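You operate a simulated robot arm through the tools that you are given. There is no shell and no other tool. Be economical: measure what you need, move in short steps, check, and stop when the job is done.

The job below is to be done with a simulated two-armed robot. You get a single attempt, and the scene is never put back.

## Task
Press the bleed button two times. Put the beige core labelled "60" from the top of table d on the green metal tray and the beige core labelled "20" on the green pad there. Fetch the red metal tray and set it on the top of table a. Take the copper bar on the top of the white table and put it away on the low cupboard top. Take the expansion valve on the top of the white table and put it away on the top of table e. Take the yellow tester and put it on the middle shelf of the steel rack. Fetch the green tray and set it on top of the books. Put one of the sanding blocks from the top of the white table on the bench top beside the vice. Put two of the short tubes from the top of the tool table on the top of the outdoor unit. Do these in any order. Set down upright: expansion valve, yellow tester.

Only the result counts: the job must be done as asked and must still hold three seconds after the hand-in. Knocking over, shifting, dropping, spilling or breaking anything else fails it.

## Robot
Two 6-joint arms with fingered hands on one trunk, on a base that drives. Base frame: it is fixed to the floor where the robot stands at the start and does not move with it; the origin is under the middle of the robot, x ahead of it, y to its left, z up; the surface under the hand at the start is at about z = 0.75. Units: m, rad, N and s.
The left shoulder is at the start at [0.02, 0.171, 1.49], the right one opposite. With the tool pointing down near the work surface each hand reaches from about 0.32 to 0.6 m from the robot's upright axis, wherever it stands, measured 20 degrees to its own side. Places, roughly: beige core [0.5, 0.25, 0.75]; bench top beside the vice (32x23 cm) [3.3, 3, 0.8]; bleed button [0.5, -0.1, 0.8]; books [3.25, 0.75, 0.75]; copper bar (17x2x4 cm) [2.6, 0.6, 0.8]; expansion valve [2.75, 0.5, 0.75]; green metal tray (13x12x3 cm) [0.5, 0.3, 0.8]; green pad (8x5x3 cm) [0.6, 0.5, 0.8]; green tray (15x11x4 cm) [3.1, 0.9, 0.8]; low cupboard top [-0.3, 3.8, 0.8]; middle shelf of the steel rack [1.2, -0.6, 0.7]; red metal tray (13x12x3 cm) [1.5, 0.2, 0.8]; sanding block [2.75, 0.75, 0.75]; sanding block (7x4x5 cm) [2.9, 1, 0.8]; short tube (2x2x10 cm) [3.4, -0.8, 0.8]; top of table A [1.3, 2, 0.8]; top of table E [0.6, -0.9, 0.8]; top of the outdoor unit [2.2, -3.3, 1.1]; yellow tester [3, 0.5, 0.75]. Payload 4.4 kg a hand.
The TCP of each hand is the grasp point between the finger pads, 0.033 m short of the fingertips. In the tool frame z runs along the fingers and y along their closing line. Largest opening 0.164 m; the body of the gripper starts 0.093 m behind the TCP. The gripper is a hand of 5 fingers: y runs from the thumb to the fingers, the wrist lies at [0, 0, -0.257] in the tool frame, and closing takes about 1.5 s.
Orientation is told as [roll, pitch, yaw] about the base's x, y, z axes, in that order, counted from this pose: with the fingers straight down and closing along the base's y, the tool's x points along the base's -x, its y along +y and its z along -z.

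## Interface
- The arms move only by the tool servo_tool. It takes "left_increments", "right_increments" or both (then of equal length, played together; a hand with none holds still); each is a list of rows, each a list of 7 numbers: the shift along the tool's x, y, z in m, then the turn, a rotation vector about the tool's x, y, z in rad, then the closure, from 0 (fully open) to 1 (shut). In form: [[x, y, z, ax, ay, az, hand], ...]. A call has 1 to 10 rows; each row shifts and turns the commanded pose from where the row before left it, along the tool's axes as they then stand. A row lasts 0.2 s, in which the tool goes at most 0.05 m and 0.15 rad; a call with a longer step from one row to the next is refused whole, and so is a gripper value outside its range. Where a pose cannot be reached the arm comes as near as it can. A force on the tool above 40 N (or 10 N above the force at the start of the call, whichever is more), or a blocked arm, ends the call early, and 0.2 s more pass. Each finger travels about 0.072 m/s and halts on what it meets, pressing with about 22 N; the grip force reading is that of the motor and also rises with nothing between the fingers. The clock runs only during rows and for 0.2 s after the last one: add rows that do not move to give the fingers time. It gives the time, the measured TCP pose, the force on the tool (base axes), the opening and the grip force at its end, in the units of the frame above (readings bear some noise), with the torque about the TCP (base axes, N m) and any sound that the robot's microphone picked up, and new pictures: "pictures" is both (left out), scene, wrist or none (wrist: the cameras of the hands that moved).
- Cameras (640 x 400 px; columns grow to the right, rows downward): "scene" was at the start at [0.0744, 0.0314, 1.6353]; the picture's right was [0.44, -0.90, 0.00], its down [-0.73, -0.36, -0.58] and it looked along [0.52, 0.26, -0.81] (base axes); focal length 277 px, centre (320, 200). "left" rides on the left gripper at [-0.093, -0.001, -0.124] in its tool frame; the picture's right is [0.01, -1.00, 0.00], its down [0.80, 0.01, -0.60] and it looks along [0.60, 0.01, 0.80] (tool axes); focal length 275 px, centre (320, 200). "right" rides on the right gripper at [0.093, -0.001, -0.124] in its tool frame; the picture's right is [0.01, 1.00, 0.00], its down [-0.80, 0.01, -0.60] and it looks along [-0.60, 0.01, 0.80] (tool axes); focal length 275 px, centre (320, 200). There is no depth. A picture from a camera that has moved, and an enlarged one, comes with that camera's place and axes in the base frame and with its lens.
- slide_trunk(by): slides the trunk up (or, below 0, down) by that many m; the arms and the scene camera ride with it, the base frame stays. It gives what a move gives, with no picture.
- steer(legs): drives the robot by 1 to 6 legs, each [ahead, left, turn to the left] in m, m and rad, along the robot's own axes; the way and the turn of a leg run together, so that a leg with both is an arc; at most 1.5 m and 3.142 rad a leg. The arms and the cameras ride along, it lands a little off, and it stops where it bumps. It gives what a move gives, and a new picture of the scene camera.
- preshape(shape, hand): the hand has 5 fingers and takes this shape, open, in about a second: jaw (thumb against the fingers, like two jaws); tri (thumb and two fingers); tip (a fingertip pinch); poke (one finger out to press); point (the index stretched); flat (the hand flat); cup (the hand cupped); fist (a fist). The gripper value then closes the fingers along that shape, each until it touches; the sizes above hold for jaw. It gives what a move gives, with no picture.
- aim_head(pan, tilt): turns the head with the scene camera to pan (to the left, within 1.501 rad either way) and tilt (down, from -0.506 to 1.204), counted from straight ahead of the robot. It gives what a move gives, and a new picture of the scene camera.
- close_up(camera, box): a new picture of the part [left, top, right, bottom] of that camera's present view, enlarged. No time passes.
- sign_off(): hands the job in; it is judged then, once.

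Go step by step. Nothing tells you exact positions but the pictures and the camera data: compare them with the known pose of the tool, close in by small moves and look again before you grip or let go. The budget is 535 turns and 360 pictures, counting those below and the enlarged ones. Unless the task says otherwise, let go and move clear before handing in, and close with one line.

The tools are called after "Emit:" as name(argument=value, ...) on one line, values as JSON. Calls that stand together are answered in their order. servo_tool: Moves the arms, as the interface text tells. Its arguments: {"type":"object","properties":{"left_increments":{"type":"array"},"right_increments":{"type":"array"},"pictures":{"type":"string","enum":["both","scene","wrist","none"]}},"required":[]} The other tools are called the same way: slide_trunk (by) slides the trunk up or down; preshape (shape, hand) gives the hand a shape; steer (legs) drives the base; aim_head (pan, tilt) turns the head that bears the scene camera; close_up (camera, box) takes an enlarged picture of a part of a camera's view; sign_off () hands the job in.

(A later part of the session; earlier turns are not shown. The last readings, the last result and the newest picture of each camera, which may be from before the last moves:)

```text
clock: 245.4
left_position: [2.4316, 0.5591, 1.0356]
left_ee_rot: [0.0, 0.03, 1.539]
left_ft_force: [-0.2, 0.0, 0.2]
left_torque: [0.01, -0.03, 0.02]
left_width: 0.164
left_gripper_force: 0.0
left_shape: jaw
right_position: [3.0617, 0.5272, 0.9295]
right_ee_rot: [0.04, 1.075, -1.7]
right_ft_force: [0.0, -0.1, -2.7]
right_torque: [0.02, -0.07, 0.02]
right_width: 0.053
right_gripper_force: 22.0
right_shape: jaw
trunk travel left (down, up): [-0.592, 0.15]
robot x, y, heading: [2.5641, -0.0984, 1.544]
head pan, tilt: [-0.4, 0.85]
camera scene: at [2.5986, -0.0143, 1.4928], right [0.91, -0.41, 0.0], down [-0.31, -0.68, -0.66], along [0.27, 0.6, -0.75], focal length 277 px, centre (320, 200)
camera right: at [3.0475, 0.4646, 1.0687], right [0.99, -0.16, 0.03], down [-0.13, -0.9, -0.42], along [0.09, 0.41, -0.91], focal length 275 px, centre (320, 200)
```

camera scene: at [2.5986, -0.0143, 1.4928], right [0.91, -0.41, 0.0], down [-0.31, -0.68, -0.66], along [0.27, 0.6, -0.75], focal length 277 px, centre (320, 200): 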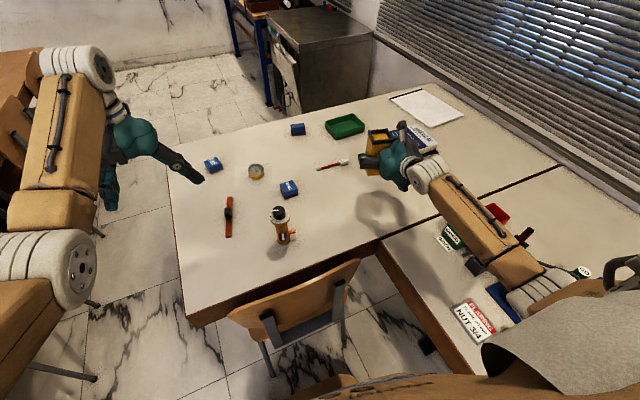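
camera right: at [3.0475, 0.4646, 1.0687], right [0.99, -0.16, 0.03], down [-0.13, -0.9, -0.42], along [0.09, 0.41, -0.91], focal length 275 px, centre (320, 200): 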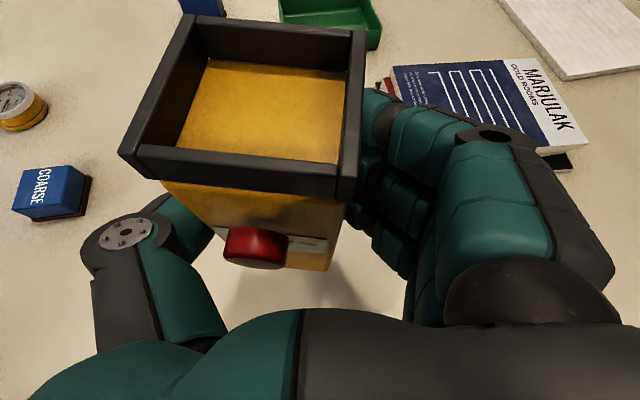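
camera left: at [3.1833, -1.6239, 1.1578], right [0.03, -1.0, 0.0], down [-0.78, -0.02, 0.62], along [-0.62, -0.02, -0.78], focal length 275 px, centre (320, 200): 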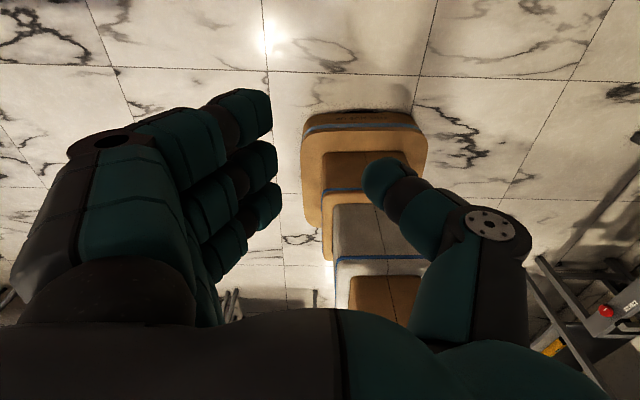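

Tester held. Now the left hand goes over the valve and turns so the jaws close across its side port.

Emit:
servo_tool(left_increments=[[0.0125, -0.0435, 0, 0, 0, 0, 0], [0.0125, -0.0435, 0, 0, 0, 0, 0], [0.0125, -0.0435, 0, 0, 0, 0, 0], [0.0125, -0.0435, 0, 0, 0, 0, 0], [0.0125, -0.0435, 0, 0, 0, 0, 0], [0.0125, -0.0435, 0, 0, 0, 0, 0], [0, 0, 0, 0, 0, -0.14, 0], [0, 0, 0, 0, 0, -0.14, 0], [0, 0, 0, 0, 0, -0.14, 0], [0, 0, 0, 0, 0, -0.14, 0]], right_increments=[[0, 0, 0, 0, 0, 0, 0.95], [0, 0, 0, 0, 0, 0, 0.95], [0, 0, 0, 0, 0, 0, 0.95], [0, 0, 0, 0, 0, 0, 0.95], [0, 0, 0, 0, 0, 0, 0.95], [0, 0, 0, 0, 0, 0, 0.95], [0, 0, 0, 0, 0, 0, 0.95], [0, 0, 0, 0, 0, 0, 0.95], [0, 0, 0, 0, 0, 0, 0.95], [0, 0, 0, 0, 0, 0, 0.95]], pictures="none")

Emit:
servo_tool(left_increments=[[0, 0, 0, 0, 0, -0.14, 0], [0, 0, 0, 0, 0, -0.14, 0], [0, 0, 0, 0, 0, -0.14, 0], [0, 0, 0, 0, 0, -0.12, 0]], pictures="both")

```text
clock: 247.8
left_position: [2.6433, 0.5111, 1.0373]
left_ee_rot: [0.031, -0.005, 2.173]
left_ft_force: [-0.3, 0.1, -0.4]
left_torque: [0.02, -0.02, -0.03]
left_width: 0.1639
left_gripper_force: 0.1
left_shape: jaw
left hand out of reach, approached as far as the arm can: row 1
right_position: [3.0629, 0.5283, 0.9296]
right_ee_rot: [0.042, 1.075, -1.7]
right_ft_force: [-0.8, -0.6, -1.4]
right_torque: [0.02, -0.06, -0.01]
right_width: 0.0529
right_gripper_force: 22.5
right_shape: jaw
trunk travel left (down, up): [-0.592, 0.15]
robot x, y, heading: [2.5664, -0.0928, 1.543]
head pan, tilt: [-0.4, 0.85]
stopped in row 10 (left hand): the arm was blocked; the commanded pose is now the measured one
```

```text
clock: 248.8
left_position: [2.6283, 0.5008, 1.03]
left_ee_rot: [0.023, -0.017, 2.497]
left_ft_force: [-1.1, -0.1, -0.7]
left_torque: [0.01, -0.01, 0.0]
left_width: 0.164
left_gripper_force: 0.0
left_shape: jaw
left hand out of reach, approached as far as the arm can: row 3, 4
right_position: [3.063, 0.5282, 0.9288]
right_ee_rot: [0.042, 1.077, -1.698]
right_ft_force: [-0.9, -0.6, -2.9]
right_torque: [0.04, -0.04, 0.0]
right_width: 0.0531
right_gripper_force: 22.5
right_shape: jaw
trunk travel left (down, up): [-0.592, 0.15]
robot x, y, heading: [2.5683, -0.0942, 1.539]
head pan, tilt: [-0.4, 0.85]
camera scene: at [2.5993, -0.0137, 1.4927], right [0.91, -0.41, 0.0], down [-0.31, -0.68, -0.66], along [0.27, 0.6, -0.75], focal length 277 px, centre (320, 200)
camera left: at [2.5583, 0.5601, 1.1566], right [0.61, 0.79, -0.02], down [0.65, -0.48, 0.59], along [0.45, -0.37, -0.81], focal length 275 px, centre (320, 200)
```

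scene: 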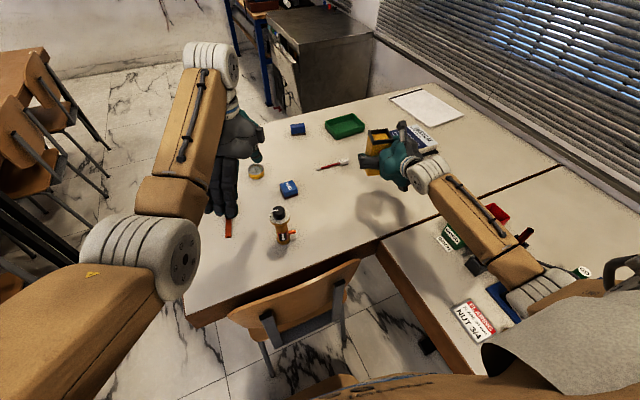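
left: 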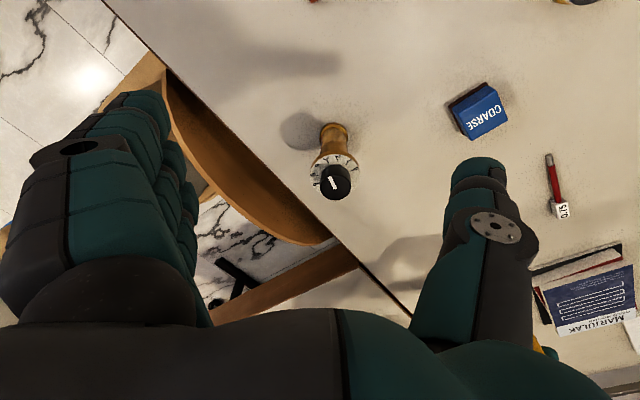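

Emit:
servo_tool(left_increments=[[0.01, -0.002, 0.03, 0, 0, 0, 0.1], [0.028, -0.007, 0.03, 0, 0, 0, 0.1], [0.028, -0.007, 0.02, 0, 0, 0, 0.1]], pictures="wrist")

```text
clock: 249.8
left_position: [2.5857, 0.5077, 0.9535]
left_ee_rot: [0.022, -0.096, 2.581]
left_ft_force: [-0.5, 0.1, -0.6]
left_torque: [-0.01, -0.01, -0.04]
left_width: 0.1478
left_gripper_force: 0.0
left_shape: jaw
left hand out of reach, approached as far as the arm can: row 2, 3
right_position: [3.0614, 0.5273, 0.9274]
right_ee_rot: [0.041, 1.074, -1.7]
right_ft_force: [-1.1, -0.2, -3.5]
right_torque: [0.03, -0.08, 0.0]
right_width: 0.0531
right_gripper_force: 22.1
right_shape: jaw
trunk travel left (down, up): [-0.592, 0.15]
robot x, y, heading: [2.5686, -0.0959, 1.542]
head pan, tilt: [-0.4, 0.85]
stopped in row 3 (left hand): the arm was blocked; the commanded pose is now the measured one
camera left: at [2.5213, 0.5546, 1.0862], right [0.54, 0.84, -0.02], down [0.72, -0.45, 0.52], along [0.43, -0.3, -0.85], focal length 275 px, centre (320, 200)
```

left: 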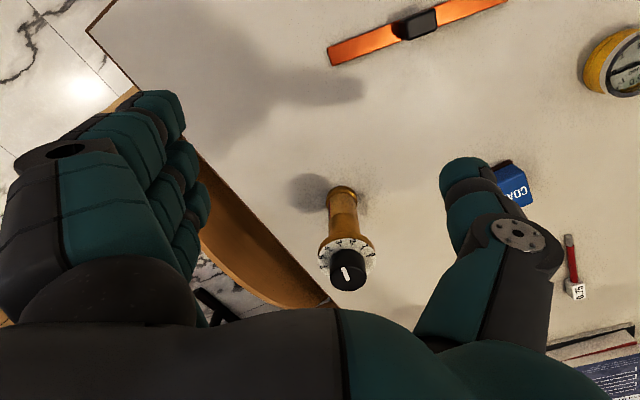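

The left wrist hit a limit at that yaw. I'll use a smaller yaw (thumb above/beside the port) and level the hand.

Emit:
servo_tool(left_increments=[[0, 0, -0.01, 0, 0.024, 0.145, 0.1], [0, 0, -0.01, 0, 0.024, 0.145, 0.1], [0, 0, 0, 0, 0.024, 0.145, 0.1], [0, 0, 0, 0, 0.024, 0.145, 0.1]], pictures="none")

```text
clock: 250.8
left_position: [2.5932, 0.5043, 0.9733]
left_ee_rot: [0.039, 0.025, 1.993]
left_ft_force: [-0.7, -0.3, -0.7]
left_torque: [0.03, 0.02, -0.02]
left_width: 0.1477
left_gripper_force: 0.0
left_shape: jaw
right_position: [3.0628, 0.5287, 0.9296]
right_ee_rot: [0.043, 1.077, -1.7]
right_ft_force: [-0.6, 0.1, -1.6]
right_torque: [0.03, -0.05, -0.02]
right_width: 0.0533
right_gripper_force: 22.2
right_shape: jaw
trunk travel left (down, up): [-0.592, 0.15]
robot x, y, heading: [2.5671, -0.0941, 1.541]
head pan, tilt: [-0.4, 0.85]
```

Emit:
servo_tool(left_increments=[[0.022, -0.0255, 0.005, 0, 0, 0, 0.1], [0.022, -0.0255, 0.005, 0, 0, 0, 0.1], [0.022, -0.0255, 0.005, 0, 0, 0, 0.1]], pictures="wrist")

```text
clock: 251.8
left_position: [2.6204, 0.5068, 0.9477]
left_ee_rot: [0.075, -0.004, 2.089]
left_ft_force: [-0.3, 0.1, 0.3]
left_torque: [0.0, -0.04, 0.0]
left_width: 0.1479
left_gripper_force: 0.0
left_shape: jaw
right_position: [3.0613, 0.529, 0.9276]
right_ee_rot: [0.042, 1.076, -1.698]
right_ft_force: [-1.4, 0.1, -3.1]
right_torque: [-0.02, -0.07, -0.03]
right_width: 0.053
right_gripper_force: 21.8
right_shape: jaw
trunk travel left (down, up): [-0.592, 0.15]
robot x, y, heading: [2.5642, -0.0949, 1.547]
head pan, tilt: [-0.4, 0.85]
stopped in row 3 (left hand): the arm was blocked; the commanded pose is now the measured one
camera left: at [2.5847, 0.5936, 1.0717], right [0.87, 0.48, -0.07], down [0.43, -0.68, 0.59], along [0.24, -0.55, -0.8], focal length 275 px, centre (320, 200)
```

left: 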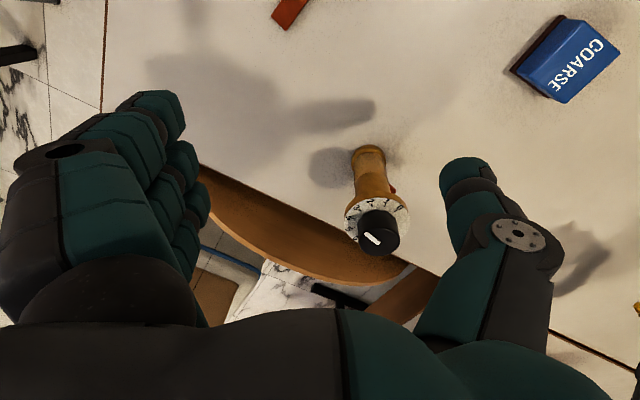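

The left shoulder can't swing further inward, so I raise the trunk 0.1 and shift the base 0.12 to the right.

Emit:
slide_trunk(by=0.1)

Emit:
steer(legs=[[0, -0.12, 0]])

Emit:
servo_tool(left_increments=[[0, 0, 0.02, 0.07, 0, 0.05, 0.1], [0, 0, 0.02, 0, 0, 0.05, 0.1]], pictures="wrist")

```text
clock: 253.2
left_position: [2.6227, 0.5072, 1.0477]
left_ee_rot: [0.076, -0.005, 2.087]
left_ft_force: [-0.3, 0.1, -0.8]
left_torque: [0.01, 0.02, -0.01]
left_width: 0.1476
left_gripper_force: 0.0
left_shape: jaw
right_position: [3.0614, 0.5278, 1.0286]
right_ee_rot: [0.04, 1.074, -1.7]
right_ft_force: [0.8, 0.7, -2.3]
right_torque: [0.03, -0.04, 0.01]
right_width: 0.0532
right_gripper_force: 22.5
right_shape: jaw
trunk travel left (down, up): [-0.692, 0.05]
robot x, y, heading: [2.5669, -0.0947, 1.546]
head pan, tilt: [-0.4, 0.85]
```

```text
clock: 254.4
left_position: [2.7448, 0.5043, 1.0478]
left_ee_rot: [0.076, -0.008, 2.085]
left_ft_force: [-0.3, 0.2, -1.0]
left_torque: [0.0, 0.07, -0.04]
left_width: 0.148
left_gripper_force: 0.1
left_shape: jaw
right_position: [3.1846, 0.5234, 1.0282]
right_ee_rot: [0.038, 1.077, -1.702]
right_ft_force: [0.5, -0.6, -2.9]
right_torque: [0.0, -0.05, 0.03]
right_width: 0.0532
right_gripper_force: 21.9
right_shape: jaw
trunk travel left (down, up): [-0.692, 0.05]
robot x, y, heading: [2.6908, -0.099, 1.542]
head pan, tilt: [-0.4, 0.85]
camera scene: at [2.7213, -0.0192, 1.5927], right [0.91, -0.42, 0.0], down [-0.31, -0.68, -0.66], along [0.27, 0.6, -0.75], focal length 277 px, centre (320, 200)
```

scene: 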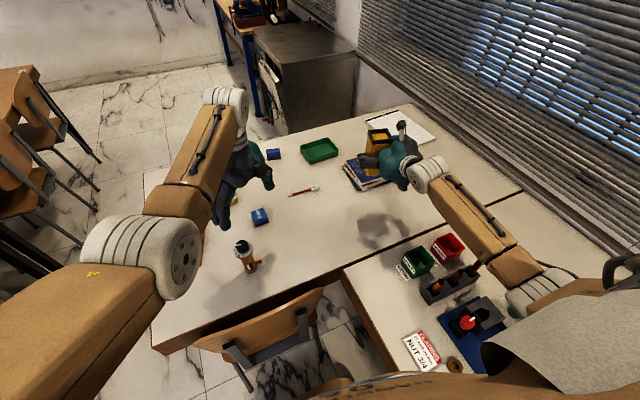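

```text
clock: 255.0
left_position: [2.7422, 0.5041, 1.0071]
left_ee_rot: [0.007, -0.004, 1.985]
left_ft_force: [0.5, 0.1, 0.0]
left_torque: [-0.03, 0.05, 0.0]
left_width: 0.1477
left_gripper_force: 0.0
left_shape: jaw
right_position: [3.1852, 0.5242, 1.028]
right_ee_rot: [0.039, 1.074, -1.703]
right_ft_force: [1.0, 0.2, -2.8]
right_torque: [0.03, -0.03, 0.04]
right_width: 0.053
right_gripper_force: 21.8
right_shape: jaw
trunk travel left (down, up): [-0.692, 0.05]
robot x, y, heading: [2.6868, -0.1011, 1.546]
head pan, tilt: [-0.4, 0.85]
camera left: at [2.7076, 0.5894, 1.1315], right [0.92, 0.39, -0.01], down [0.32, -0.74, 0.6], along [0.23, -0.55, -0.8], focal length 275 px, centre (320, 200)
```

left: 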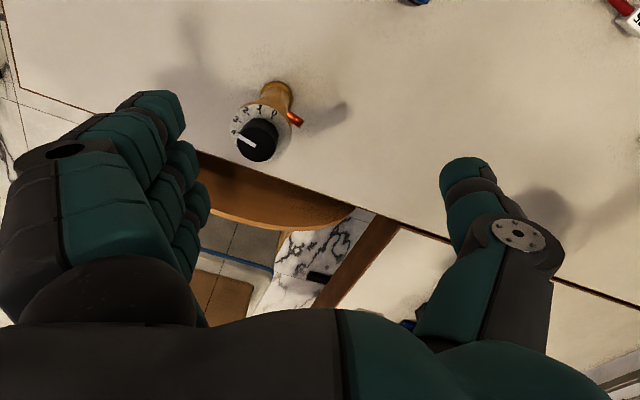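

Valve at (2.692, 0.471). Moving over it and down to z 0.84.

Emit:
servo_tool(left_increments=[[0.005, 0.03, 0, 0, 0, 0, 0.1], [0.005, 0.029, 0, 0, 0, 0, 0.1], [0, 0, 0.035, 0, 0, 0, 0.1], [0, 0, 0.035, 0, 0, 0, 0.1], [0, 0, 0.03, 0, 0, 0, 0.1]], pictures="wrist")

```text
clock: 256.2
left_position: [2.6872, 0.4717, 0.9117]
left_ee_rot: [0.01, -0.009, 1.99]
left_ft_force: [0.3, -0.1, -0.2]
left_torque: [-0.02, 0.0, -0.02]
left_width: 0.1477
left_gripper_force: 0.2
left_shape: jaw
right_position: [3.1844, 0.5239, 1.0287]
right_ee_rot: [0.04, 1.076, -1.701]
right_ft_force: [0.3, 0.3, -2.8]
right_torque: [0.02, -0.03, 0.01]
right_width: 0.0529
right_gripper_force: 22.6
right_shape: jaw
trunk travel left (down, up): [-0.692, 0.05]
robot x, y, heading: [2.6868, -0.1014, 1.544]
head pan, tilt: [-0.4, 0.85]
camera left: at [2.6531, 0.5572, 1.0371], right [0.92, 0.4, -0.01], down [0.32, -0.74, 0.59], along [0.23, -0.55, -0.81], focal length 275 px, centre (320, 200)
```

left: 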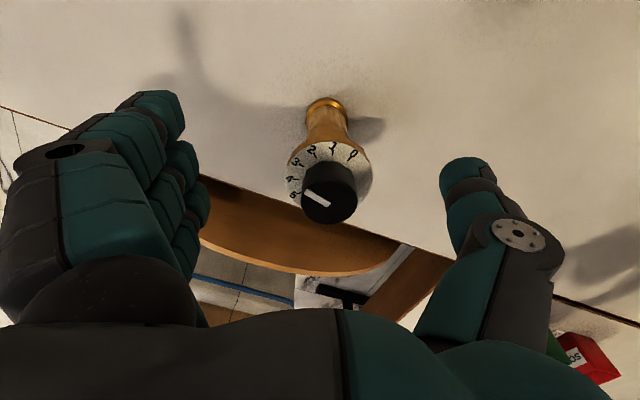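

Emit:
servo_tool(left_increments=[[0, 0.001, 0.035, 0, 0, 0, 0.1], [0, 0, 0.035, 0, 0, 0, 0.1]], pictures="wrist")

```text
clock: 256.8
left_position: [2.6934, 0.4706, 0.8395]
left_ee_rot: [0.006, -0.003, 1.986]
left_ft_force: [-0.5, 0.5, -0.2]
left_torque: [0.0, 0.0, -0.04]
left_width: 0.1479
left_gripper_force: 0.1
left_shape: jaw
right_position: [3.1847, 0.525, 1.0286]
right_ee_rot: [0.04, 1.076, -1.701]
right_ft_force: [0.0, 0.1, -1.4]
right_torque: [0.0, -0.04, 0.0]
right_width: 0.0529
right_gripper_force: 21.4
right_shape: jaw
trunk travel left (down, up): [-0.692, 0.05]
robot x, y, heading: [2.6864, -0.1033, 1.537]
head pan, tilt: [-0.4, 0.85]
camera left: at [2.6576, 0.5558, 0.9636], right [0.92, 0.39, 0.0], down [0.32, -0.74, 0.6], along [0.23, -0.55, -0.8], focal length 275 px, centre (320, 200)
```

left: 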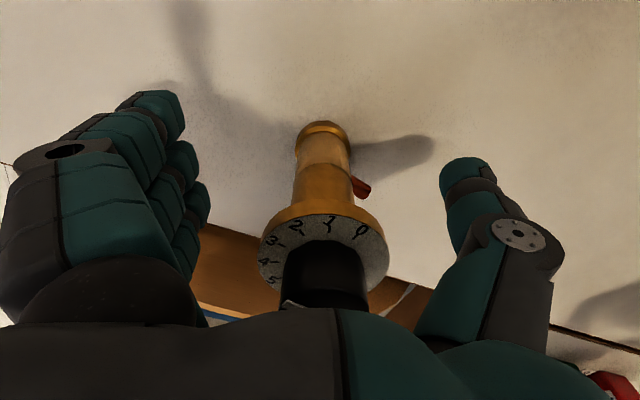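

Emit:
servo_tool(left_increments=[[0, 0, 0.016, 0, 0, 0, 0.2], [0, 0, 0, 0, 0, 0, 0.95], [0, 0, 0, 0, 0, 0, 0.95], [0, 0, 0, 0, 0, 0, 0.95], [0, 0, 0, 0, 0, 0, 0.95], [0, 0, 0, 0, 0, 0, 0.95], [0, 0, 0, 0, 0, 0, 0.95], [0, 0, 0, 0, 0, 0, 0.95]], pictures="wrist")

```text
clock: 258.6
left_position: [2.6872, 0.4689, 0.8252]
left_ee_rot: [0.006, -0.004, 1.984]
left_ft_force: [-2.7, -1.5, 4.2]
left_torque: [-0.1, 0.21, -0.03]
left_width: 0.0301
left_gripper_force: 21.7
left_shape: jaw
left hand out of reach, approached as far as the arm can: row 1
right_position: [3.1831, 0.5236, 1.0292]
right_ee_rot: [0.039, 1.077, -1.701]
right_ft_force: [0.5, 0.6, -2.5]
right_torque: [0.03, -0.03, 0.01]
right_width: 0.0531
right_gripper_force: 22.1
right_shape: jaw
trunk travel left (down, up): [-0.692, 0.05]
robot x, y, heading: [2.6879, -0.0969, 1.545]
head pan, tilt: [-0.4, 0.85]
camera left: at [2.652, 0.5539, 0.9501], right [0.92, 0.39, -0.01], down [0.32, -0.74, 0.6], along [0.23, -0.55, -0.8], focal length 275 px, centre (320, 200)
```

left: 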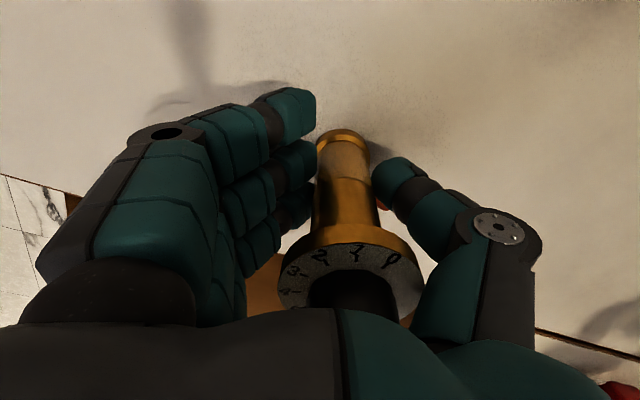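

Valve gripped. Lifting.

Emit:
servo_tool(left_increments=[[0, 0, -0.02, 0, 0, 0, 0.95], [0, 0, -0.03, 0, 0, 0, 0.95], [0, 0, -0.04, 0, 0, 0, 0.95], [0, 0, -0.04, 0, 0, 0, 0.95]], pictures="both")

```text
clock: 259.6
left_position: [2.681, 0.4742, 0.9558]
left_ee_rot: [0.013, -0.013, 1.993]
left_ft_force: [0.3, -0.1, -2.2]
left_torque: [-0.03, 0.07, 0.0]
left_width: 0.0305
left_gripper_force: 22.2
left_shape: jaw
right_position: [3.184, 0.5236, 1.0292]
right_ee_rot: [0.039, 1.077, -1.701]
right_ft_force: [0.2, 1.4, -2.0]
right_torque: [0.04, -0.06, 0.0]
right_width: 0.053
right_gripper_force: 22.5
right_shape: jaw
trunk travel left (down, up): [-0.692, 0.05]
robot x, y, heading: [2.6887, -0.1, 1.541]
head pan, tilt: [-0.4, 0.85]
camera scene: at [2.72, -0.0194, 1.5928], right [0.91, -0.42, 0.0], down [-0.31, -0.68, -0.66], along [0.27, 0.6, -0.75], focal length 277 px, centre (320, 200)
camera left: at [2.6471, 0.5585, 1.0812], right [0.92, 0.4, -0.01], down [0.33, -0.74, 0.59], along [0.23, -0.54, -0.81], focal length 275 px, centre (320, 200)
```

scene: 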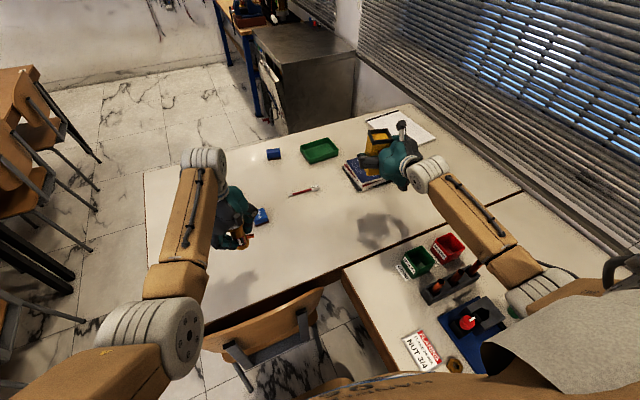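
left: 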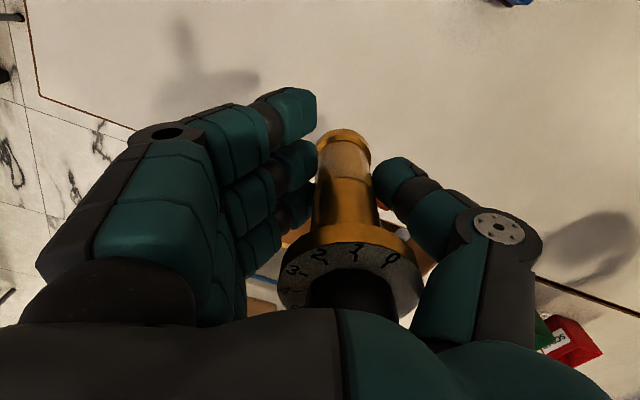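

Both objects are held. Backing out, then turning west to face the rack.

Emit:
slide_trunk(by=0.05)

Emit:
steer(legs=[[-0.35, 0, 0], [-0.25, 0.3, 0], [0, 0, 1.6]])

Emit:
aim_head(pan=0, tilt=0.6)

```text
clock: 260.5
left_position: [2.68, 0.4731, 1.0035]
left_ee_rot: [0.013, -0.012, 1.994]
left_ft_force: [-0.1, 0.4, -3.1]
left_torque: [-0.05, 0.05, -0.01]
left_width: 0.0306
left_gripper_force: 22.1
left_shape: jaw
right_position: [3.1842, 0.5243, 1.0789]
right_ee_rot: [0.039, 1.076, -1.702]
right_ft_force: [0.5, 0.6, -3.0]
right_torque: [0.01, -0.08, 0.01]
right_width: 0.0527
right_gripper_force: 21.7
right_shape: jaw
trunk travel left (down, up): [-0.742, 0.0]
robot x, y, heading: [2.6882, -0.102, 1.54]
head pan, tilt: [-0.4, 0.85]
```

```text
clock: 268.8
left_position: [1.7809, -0.7093, 1.0027]
left_ee_rot: [0.015, -0.011, -2.719]
left_ft_force: [0.4, 0.7, -2.4]
left_torque: [-0.03, -0.02, 0.03]
left_width: 0.0303
left_gripper_force: 21.8
left_shape: jaw
right_position: [1.7273, -0.2055, 1.0785]
right_ee_rot: [0.039, 1.076, -0.129]
right_ft_force: [0.1, -0.1, -2.1]
right_torque: [0.07, 0.0, 0.0]
right_width: 0.0531
right_gripper_force: 22.1
right_shape: jaw
trunk travel left (down, up): [-0.742, 0.0]
robot x, y, heading: [2.3511, -0.7011, 3.108]
head pan, tilt: [-0.4, 0.85]
camera scene: at [2.2704, -0.6678, 1.6428], right [0.41, 0.91, 0.0], down [0.68, -0.31, -0.66], along [-0.6, 0.27, -0.75], focal length 277 px, centre (320, 200)
```

scene: 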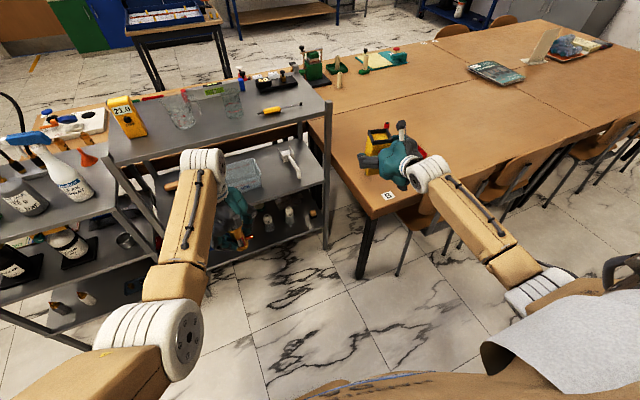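

```text
clock: 269.7
left_position: [1.7792, -0.7104, 1.0028]
left_ee_rot: [0.014, -0.013, -2.715]
left_ft_force: [0.3, -0.3, -2.6]
left_torque: [-0.02, 0.01, -0.02]
left_width: 0.0303
left_gripper_force: 21.8
left_shape: jaw
right_position: [1.729, -0.2047, 1.0792]
right_ee_rot: [0.041, 1.075, -0.128]
right_ft_force: [-0.4, 0.4, -3.4]
right_torque: [0.06, 0.04, 0.01]
right_width: 0.0531
right_gripper_force: 22.0
right_shape: jaw
trunk travel left (down, up): [-0.742, 0.0]
robot x, y, heading: [2.354, -0.6955, 3.112]
head pan, tilt: [0.0, 0.6]
camera scene: at [2.2533, -0.6975, 1.6636], right [0.03, 1.0, 0.0], down [0.57, -0.02, -0.82], along [-0.82, 0.02, -0.57], focal length 277 px, centre (320, 200)
```

scene: 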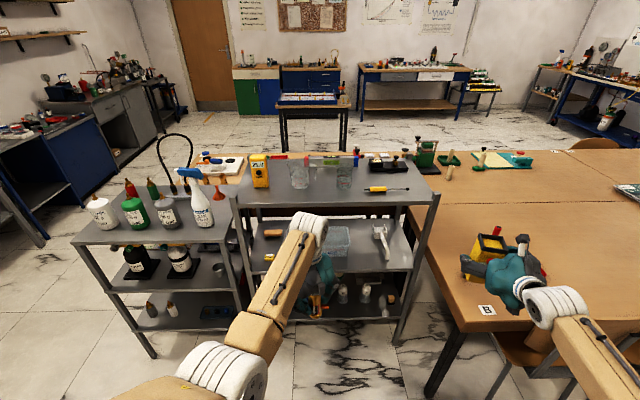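

My left arm blocks the view of the middle shelf. I'll move it aside, shift the base left so the tester lines up with the shelf, and lower the trunk.

Emit:
servo_tool(left_increments=[[0, 0.04, -0.01, 0, 0, 0, 0.95], [0, 0.04, -0.01, 0, 0, 0, 0.95], [0, 0.04, -0.01, 0, 0, 0, 0.95], [0, 0.04, -0.01, 0, 0, 0, 0.95], [0, 0.04, 0, 0, 0, 0, 0.95]], pictures="none")

Emit:
steer(legs=[[0, 0.25, 0.03]])

Emit:
slide_trunk(by=-0.25)

Emit:
aim_head(pan=-0.2, tilt=0.5)

```text
clock: 270.9
left_position: [1.856, -0.8897, 1.0282]
left_ee_rot: [0.01, -0.011, -2.716]
left_ft_force: [-0.4, -0.3, -2.4]
left_torque: [-0.03, 0.04, -0.02]
left_width: 0.0304
left_gripper_force: 22.0
left_shape: jaw
left hand out of reach, approached as far as the arm can: row 4, 5
right_position: [1.7296, -0.2064, 1.0782]
right_ee_rot: [0.043, 1.079, -0.128]
right_ft_force: [-0.1, -0.2, -1.7]
right_torque: [0.01, -0.03, -0.03]
right_width: 0.0527
right_gripper_force: 22.1
right_shape: jaw
trunk travel left (down, up): [-0.742, 0.0]
robot x, y, heading: [2.3567, -0.6985, 3.111]
head pan, tilt: [0.0, 0.6]
```

```text
clock: 272.7
left_position: [1.8576, -1.1603, 1.0284]
left_ee_rot: [0.011, -0.011, -2.685]
left_ft_force: [0.0, -0.8, -2.4]
left_torque: [0.05, -0.03, -0.01]
left_width: 0.0304
left_gripper_force: 21.9
left_shape: jaw
right_position: [1.7096, -0.4819, 1.08]
right_ee_rot: [0.043, 1.075, -0.096]
right_ft_force: [-1.5, -1.0, -2.2]
right_torque: [0.03, 0.0, -0.04]
right_width: 0.0531
right_gripper_force: 22.0
right_shape: jaw
trunk travel left (down, up): [-0.742, 0.0]
robot x, y, heading: [2.3484, -0.9554, -3.138]
head pan, tilt: [0.0, 0.6]
camera scene: at [2.2501, -0.9579, 1.6637], right [0.0, 1.0, 0.0], down [0.57, 0.0, -0.82], along [-0.82, 0.0, -0.57], focal length 277 px, centre (320, 200)
```

scene: 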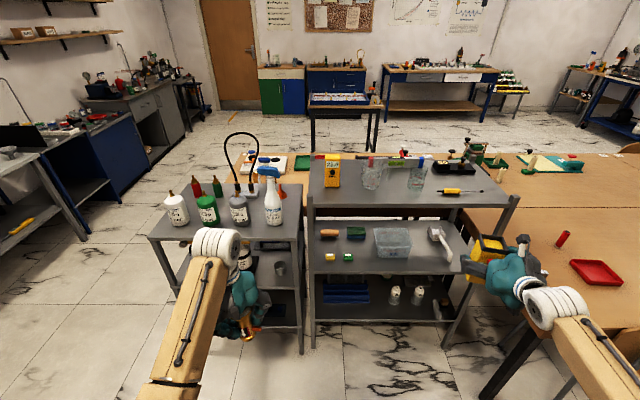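

```text
clock: 275.3
left_position: [1.8599, -1.1612, 0.7726]
left_ee_rot: [0.015, -0.008, -2.683]
left_ft_force: [-0.9, 0.4, -2.1]
left_torque: [0.02, 0.02, -0.05]
left_width: 0.0304
left_gripper_force: 22.1
left_shape: jaw
right_position: [1.7096, -0.4813, 0.8306]
right_ee_rot: [0.043, 1.076, -0.096]
right_ft_force: [0.0, 0.0, -2.1]
right_torque: [0.04, -0.03, 0.06]
right_width: 0.0529
right_gripper_force: 21.5
right_shape: jaw
trunk travel left (down, up): [-0.492, 0.25]
robot x, y, heading: [2.3509, -0.9564, -3.142]
head pan, tilt: [0.0, 0.6]
```

```text
clock: 276.1
left_position: [1.8594, -1.1603, 0.7728]
left_ee_rot: [0.014, -0.007, -2.684]
left_ft_force: [-0.1, 1.1, -3.2]
left_torque: [-0.03, 0.04, 0.02]
left_width: 0.0305
left_gripper_force: 22.1
left_shape: jaw
right_position: [1.7107, -0.481, 0.8287]
right_ee_rot: [0.043, 1.075, -0.097]
right_ft_force: [0.4, -0.5, -2.2]
right_torque: [0.03, 0.02, 0.05]
right_width: 0.053
right_gripper_force: 22.3
right_shape: jaw
trunk travel left (down, up): [-0.492, 0.25]
robot x, y, heading: [2.3552, -0.9556, -3.136]
head pan, tilt: [-0.201, 0.499]
camera scene: at [2.2412, -0.9388, 1.4225], right [0.19, 0.98, 0.0], down [0.47, -0.09, -0.88], along [-0.86, 0.17, -0.48], focal length 277 px, centre (320, 200)
```

scene: 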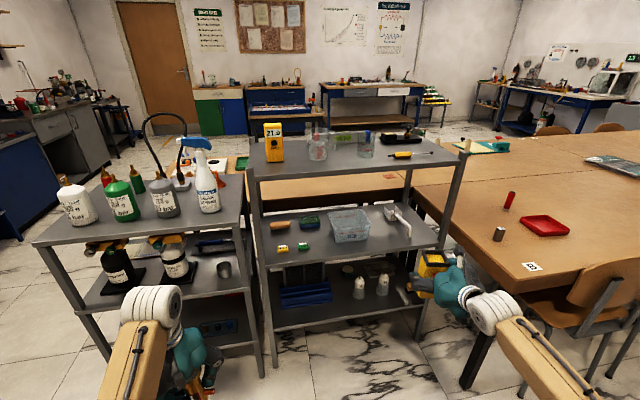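

Emit:
close_up(camera="scene", box=[240, 150, 480, 320])

```text
2.35 times, centred on (360, 235) of scene
camera zoom: at [2.2412, -0.9388, 1.4225], right [0.19, 0.98, 0.0], down [0.47, -0.09, -0.88], along [-0.86, 0.17, -0.48], focal length 651 px, centre (226, 118)
```

zoom: 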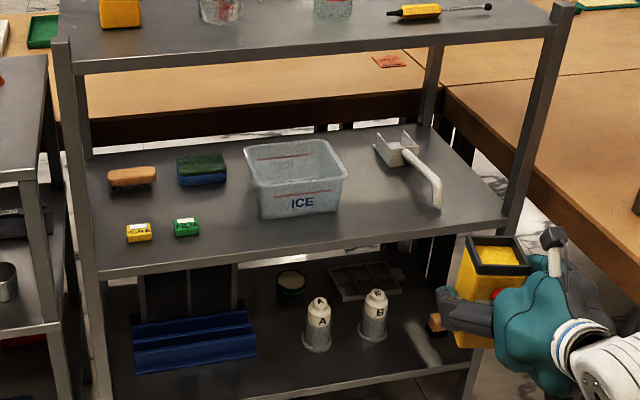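

The free spot on the middle shelf is between the ICE bin and the scoop, at y≈-0.455, front edge x≈1.39, z≈0.69. First I swing the left hand back and out so it stays clear of the bottle rack.

Emit:
servo_tool(left_increments=[[0, 0.043, 0, 0, 0, 0, 0.95], [0, 0.043, 0, 0, 0, 0, 0.95], [0, 0.043, 0, 0, 0, 0, 0.95], [0, 0.043, 0, 0, 0, 0, 0.95], [0, 0.043, 0, 0, 0, 0, 0.95], [0, 0.043, 0, 0, 0, 0, 0.95]], pictures="none")

Emit:
steer(legs=[[0.2, -0.026, 0]])

```text
clock: 277.4
left_position: [1.9714, -1.3954, 0.7678]
left_ee_rot: [0.012, -0.005, -2.685]
left_ft_force: [0.3, 0.1, -3.4]
left_torque: [0.01, 0.06, -0.01]
left_width: 0.0302
left_gripper_force: 21.7
left_shape: jaw
left hand out of reach, approached as far as the arm can: row 1
right_position: [1.7104, -0.4821, 0.8284]
right_ee_rot: [0.045, 1.075, -0.096]
right_ft_force: [1.0, 0.0, -2.2]
right_torque: [0.09, 0.01, 0.0]
right_width: 0.0532
right_gripper_force: 22.3
right_shape: jaw
trunk travel left (down, up): [-0.492, 0.25]
robot x, y, heading: [2.3467, -0.9544, -3.14]
head pan, tilt: [-0.201, 0.499]
```

```text
clock: 279.1
left_position: [1.7658, -1.3712, 0.7684]
left_ee_rot: [0.013, -0.007, -2.687]
left_ft_force: [-0.7, 0.4, -2.8]
left_torque: [-0.04, -0.08, 0.01]
left_width: 0.0303
left_gripper_force: 22.7
left_shape: jaw
right_position: [1.5068, -0.4549, 0.8277]
right_ee_rot: [0.04, 1.073, -0.098]
right_ft_force: [-0.6, 0.3, -3.1]
right_torque: [0.06, -0.03, 0.02]
right_width: 0.0528
right_gripper_force: 21.8
right_shape: jaw
trunk travel left (down, up): [-0.492, 0.25]
robot x, y, heading: [2.1488, -0.9293, -3.14]
head pan, tilt: [-0.201, 0.499]
camera scene: at [2.0365, -0.9139, 1.4223], right [0.2, 0.98, 0.0], down [0.47, -0.09, -0.88], along [-0.86, 0.17, -0.48], focal length 277 px, centre (320, 200)
```

scene: 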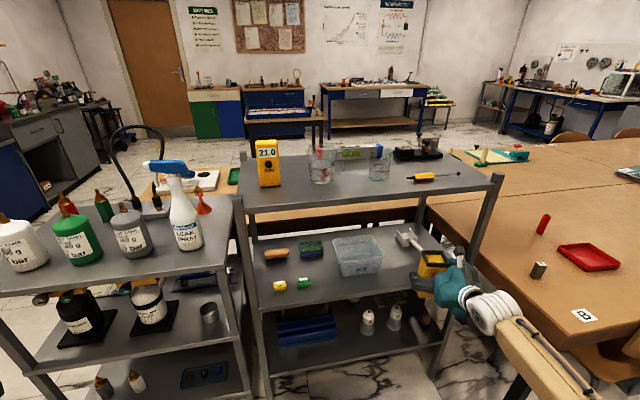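

Emit:
close_up(camera="right", box=[0, 0, 640, 400])

Emit:
close_up(camera="scene", box=[320, 170, 560, 340])

```text
1.00 times, centred on (320, 200) of right (not enlarged: the box is as wide or as high as the picture)
camera zoom: at [1.5708, -0.4677, 0.9675], right [0.13, 0.99, 0.03], down [0.9, -0.1, -0.42], along [-0.41, 0.08, -0.91], focal length 275 px, centre (320, 200)
```

zoom: 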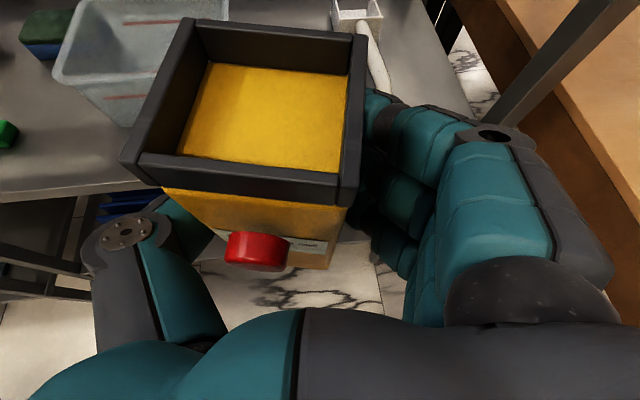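

```text
2.35 times, centred on (440, 255) of scene
camera zoom: at [2.0365, -0.9139, 1.4223], right [0.2, 0.98, 0.0], down [0.47, -0.09, -0.88], along [-0.86, 0.17, -0.48], focal length 651 px, centre (38, 71)
```

zoom: 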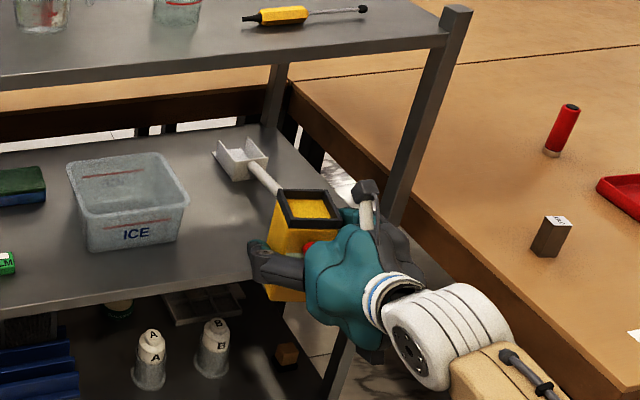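

Shift 2 cm right and roll in 17 cm.

Emit:
steer(legs=[[0.165, -0.02, 0]])

Emit:
close_up(camera="right", box=[0, 0, 640, 400])

Emit:
close_up(camera="scene", box=[320, 170, 560, 340])

```text
clock: 280.5
left_position: [1.6, -1.3479, 0.7678]
left_ee_rot: [0.014, -0.007, -2.692]
left_ft_force: [-0.3, 0.3, -3.3]
left_torque: [-0.06, -0.04, -0.03]
left_width: 0.0306
left_gripper_force: 21.9
left_shape: jaw
right_position: [1.3449, -0.4313, 0.8283]
right_ee_rot: [0.043, 1.075, -0.101]
right_ft_force: [-0.6, 0.8, -2.5]
right_torque: [0.05, 0.01, -0.01]
right_width: 0.0527
right_gripper_force: 21.7
right_shape: jaw
trunk travel left (down, up): [-0.492, 0.25]
robot x, y, heading: [1.98, -0.9098, 3.146]
head pan, tilt: [-0.201, 0.499]
camera scene: at [1.8726, -0.8929, 1.4223], right [0.2, 0.98, 0.0], down [0.47, -0.1, -0.88], along [-0.86, 0.18, -0.48], focal length 277 px, centre (320, 200)
```

scene: 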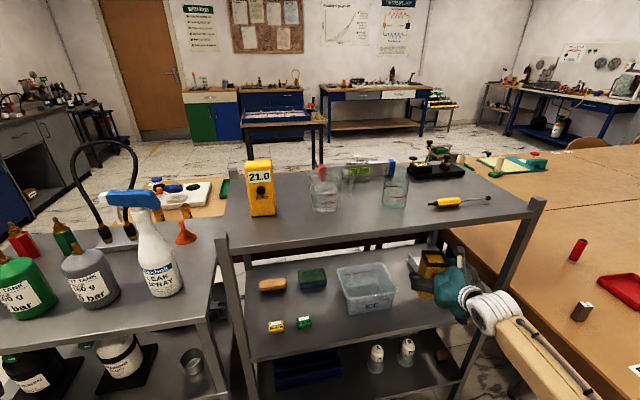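

```text
1.00 times, centred on (320, 200) of right (not enlarged: the box is as wide or as high as the picture)
camera zoom: at [1.4088, -0.4449, 0.9673], right [0.13, 0.99, 0.03], down [0.9, -0.11, -0.42], along [-0.41, 0.08, -0.91], focal length 275 px, centre (320, 200)
```

zoom: 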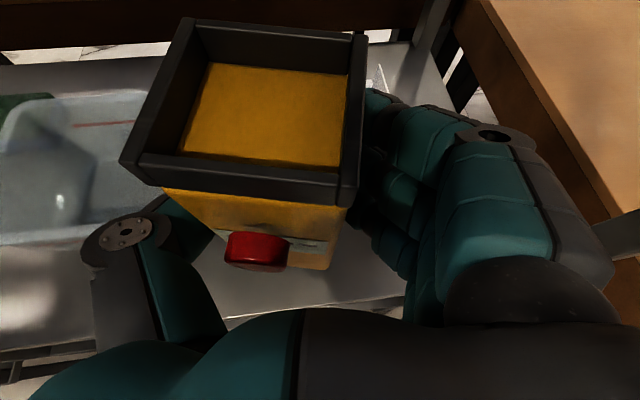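

```text
2.35 times, centred on (440, 255) of scene
camera zoom: at [1.8726, -0.8929, 1.4223], right [0.2, 0.98, 0.0], down [0.47, -0.1, -0.88], along [-0.86, 0.18, -0.48], focal length 651 px, centre (38, 71)
```

zoom: 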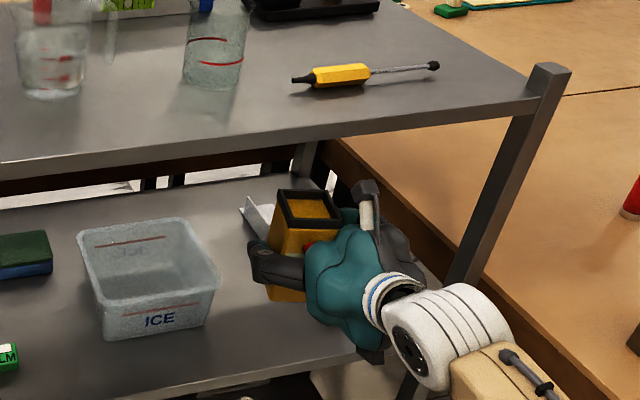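

Clear of the bin; the scoop handle is near the fingers, so I shift 12 mm toward the bin and lower in small steps.

Emit:
servo_tool(right_increments=[[0, -0.013, 0, 0, 0, 0, 0.95], [-0.0176, 0, 0.0094, 0, 0, 0, 0.95], [-0.0132, 0, 0.007, 0, 0, 0, 0.95]], pictures="wrist")

Emit:
close_up(camera="scene", box=[360, 220, 500, 320])

```text
clock: 281.3
left_position: [1.6003, -1.3485, 0.7674]
left_ee_rot: [0.013, -0.006, -2.692]
left_ft_force: [-0.4, -0.2, -3.2]
left_torque: [-0.04, 0.02, -0.03]
left_width: 0.0302
left_gripper_force: 21.8
left_shape: jaw
right_position: [1.3432, -0.4441, 0.7943]
right_ee_rot: [0.041, 1.075, -0.103]
right_ft_force: [-0.3, -0.4, -2.5]
right_torque: [0.05, -0.01, 0.01]
right_width: 0.053
right_gripper_force: 22.1
right_shape: jaw
trunk travel left (down, up): [-0.492, 0.25]
robot x, y, heading: [1.9816, -0.9093, 3.139]
head pan, tilt: [-0.201, 0.499]
camera right: at [1.4072, -0.4571, 0.9339], right [0.13, 0.99, 0.03], down [0.9, -0.11, -0.42], along [-0.41, 0.08, -0.91], focal length 275 px, centre (320, 200)
```

right: 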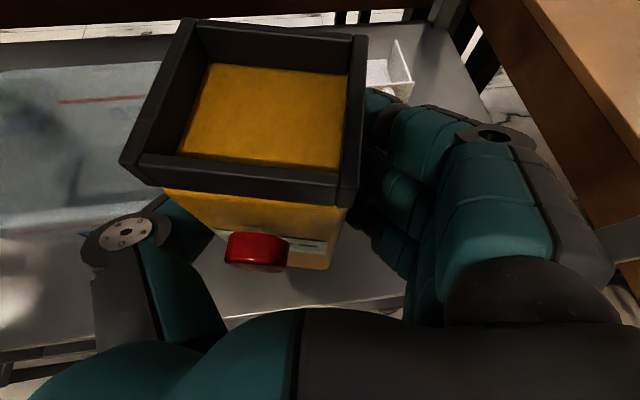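

```text
4.00 times, centred on (430, 270) of scene
camera zoom: at [1.8739, -0.8933, 1.4225], right [0.2, 0.98, 0.0], down [0.47, -0.1, -0.88], along [-0.86, 0.18, -0.48], focal length 1107 px, centre (-120, -80)
```

zoom: 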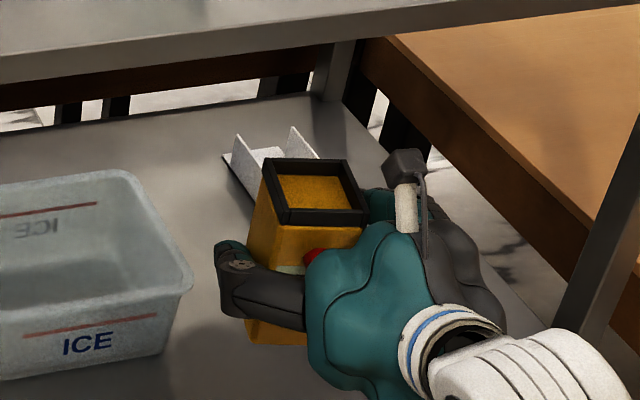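

Emit:
servo_tool(right_increments=[[-0.0132, -0.006, 0.007, 0, 0, 0, 0.95], [-0.007, 0, 0.0038, 0, 0, 0, 0.95]], pictures="none")

Emit:
servo_tool(right_increments=[[-0.0035, 0, 0.0019, 0, 0, 0, 0.95]], pictures="wrist")

Emit:
close_up(camera="scene", box=[360, 220, 500, 320])

```text
clock: 281.9
left_position: [1.5998, -1.3493, 0.7686]
left_ee_rot: [0.014, -0.006, -2.692]
left_ft_force: [1.0, 0.4, -2.8]
left_torque: [-0.02, 0.0, 0.0]
left_width: 0.0303
left_gripper_force: 22.2
left_shape: jaw
right_position: [1.3423, -0.451, 0.7708]
right_ee_rot: [0.043, 1.077, -0.101]
right_ft_force: [0.6, 0.2, -2.7]
right_torque: [0.05, 0.03, 0.0]
right_width: 0.0529
right_gripper_force: 22.0
right_shape: jaw
trunk travel left (down, up): [-0.492, 0.25]
robot x, y, heading: [1.988, -0.912, 3.141]
head pan, tilt: [-0.201, 0.499]
```

```text
clock: 282.3
left_position: [1.6004, -1.3475, 0.7674]
left_ee_rot: [0.015, -0.008, -2.691]
left_ft_force: [0.3, 0.7, -2.6]
left_torque: [-0.08, -0.01, 0.01]
left_width: 0.0303
left_gripper_force: 21.8
left_shape: jaw
right_position: [1.3435, -0.4485, 0.7654]
right_ee_rot: [0.042, 1.076, -0.101]
right_ft_force: [0.3, 0.8, -2.1]
right_torque: [0.07, 0.04, -0.01]
right_width: 0.053
right_gripper_force: 21.8
right_shape: jaw
trunk travel left (down, up): [-0.492, 0.25]
robot x, y, heading: [1.9819, -0.9098, 3.141]
head pan, tilt: [-0.201, 0.499]
camera right: at [1.4077, -0.4619, 0.9054], right [0.13, 0.99, 0.03], down [0.9, -0.11, -0.42], along [-0.41, 0.08, -0.91], focal length 275 px, centre (320, 200)
```

right: 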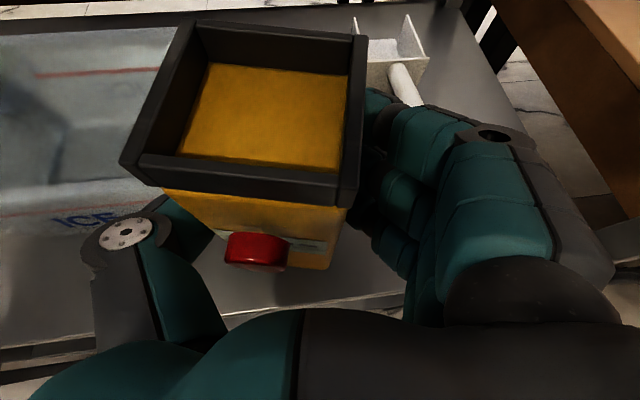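

```text
4.00 times, centred on (430, 270) of scene
camera zoom: at [1.8741, -0.893, 1.4225], right [0.2, 0.98, 0.0], down [0.47, -0.1, -0.88], along [-0.86, 0.18, -0.48], focal length 1107 px, centre (-120, -80)
```

zoom: 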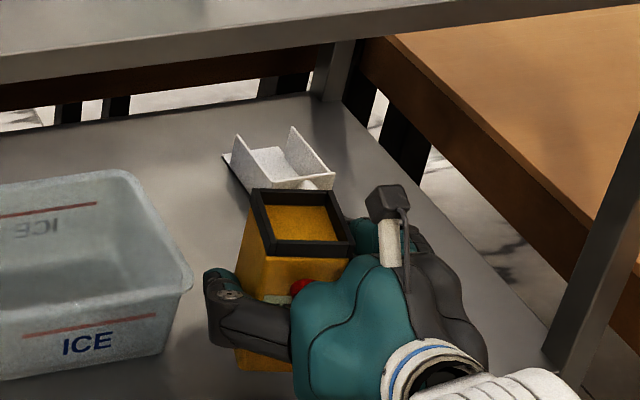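

Emit:
servo_tool(right_increments=[[-0.0035, 0, 0.0019, 0, 0, 0, 0.95]], pictures="none")

Emit:
servo_tool(right_increments=[[-0.0035, 0, 0.0019, 0, 0, 0, 0.95]], pictures="none")

```text
clock: 282.7
left_position: [1.6007, -1.3484, 0.7698]
left_ee_rot: [0.013, -0.008, -2.692]
left_ft_force: [0.6, 0.0, -2.2]
left_torque: [-0.05, -0.04, -0.02]
left_width: 0.0305
left_gripper_force: 21.7
left_shape: jaw
right_position: [1.3426, -0.4501, 0.7618]
right_ee_rot: [0.042, 1.076, -0.102]
right_ft_force: [-0.2, -0.5, -2.2]
right_torque: [0.05, 0.0, 0.01]
right_width: 0.0529
right_gripper_force: 22.3
right_shape: jaw
trunk travel left (down, up): [-0.492, 0.25]
robot x, y, heading: [1.9848, -0.9119, 3.142]
head pan, tilt: [-0.201, 0.499]
```

```text
clock: 283.1
left_position: [1.6003, -1.3473, 0.7677]
left_ee_rot: [0.014, -0.008, -2.691]
left_ft_force: [-0.6, -0.3, -2.6]
left_torque: [-0.03, -0.01, -0.01]
left_width: 0.0301
left_gripper_force: 21.9
left_shape: jaw
right_position: [1.344, -0.45, 0.757]
right_ee_rot: [0.041, 1.076, -0.103]
right_ft_force: [-0.6, -0.3, -3.0]
right_torque: [0.08, 0.0, 0.02]
right_width: 0.0532
right_gripper_force: 22.9
right_shape: jaw
trunk travel left (down, up): [-0.492, 0.25]
robot x, y, heading: [1.9841, -0.9106, 3.139]
head pan, tilt: [-0.201, 0.499]
```

Emit:
servo_tool(right_increments=[[-0.0035, 0, 0.0019, 0, 0, 0, 0.95], [-0.0018, 0, 0.001, 0, 0, 0, 0.95]], pictures="none")

```text
clock: 283.7
left_position: [1.6006, -1.3477, 0.7688]
left_ee_rot: [0.016, -0.006, -2.691]
left_ft_force: [-0.4, 0.5, -2.5]
left_torque: [-0.03, 0.03, 0.0]
left_width: 0.0303
left_gripper_force: 22.1
left_shape: jaw
right_position: [1.3428, -0.4494, 0.7532]
right_ee_rot: [0.043, 1.075, -0.101]
right_ft_force: [0.0, -0.4, -2.9]
right_torque: [0.04, 0.0, -0.01]
right_width: 0.053
right_gripper_force: 22.1
right_shape: jaw
trunk travel left (down, up): [-0.492, 0.25]
robot x, y, heading: [1.9846, -0.9137, 3.142]
head pan, tilt: [-0.201, 0.499]
```

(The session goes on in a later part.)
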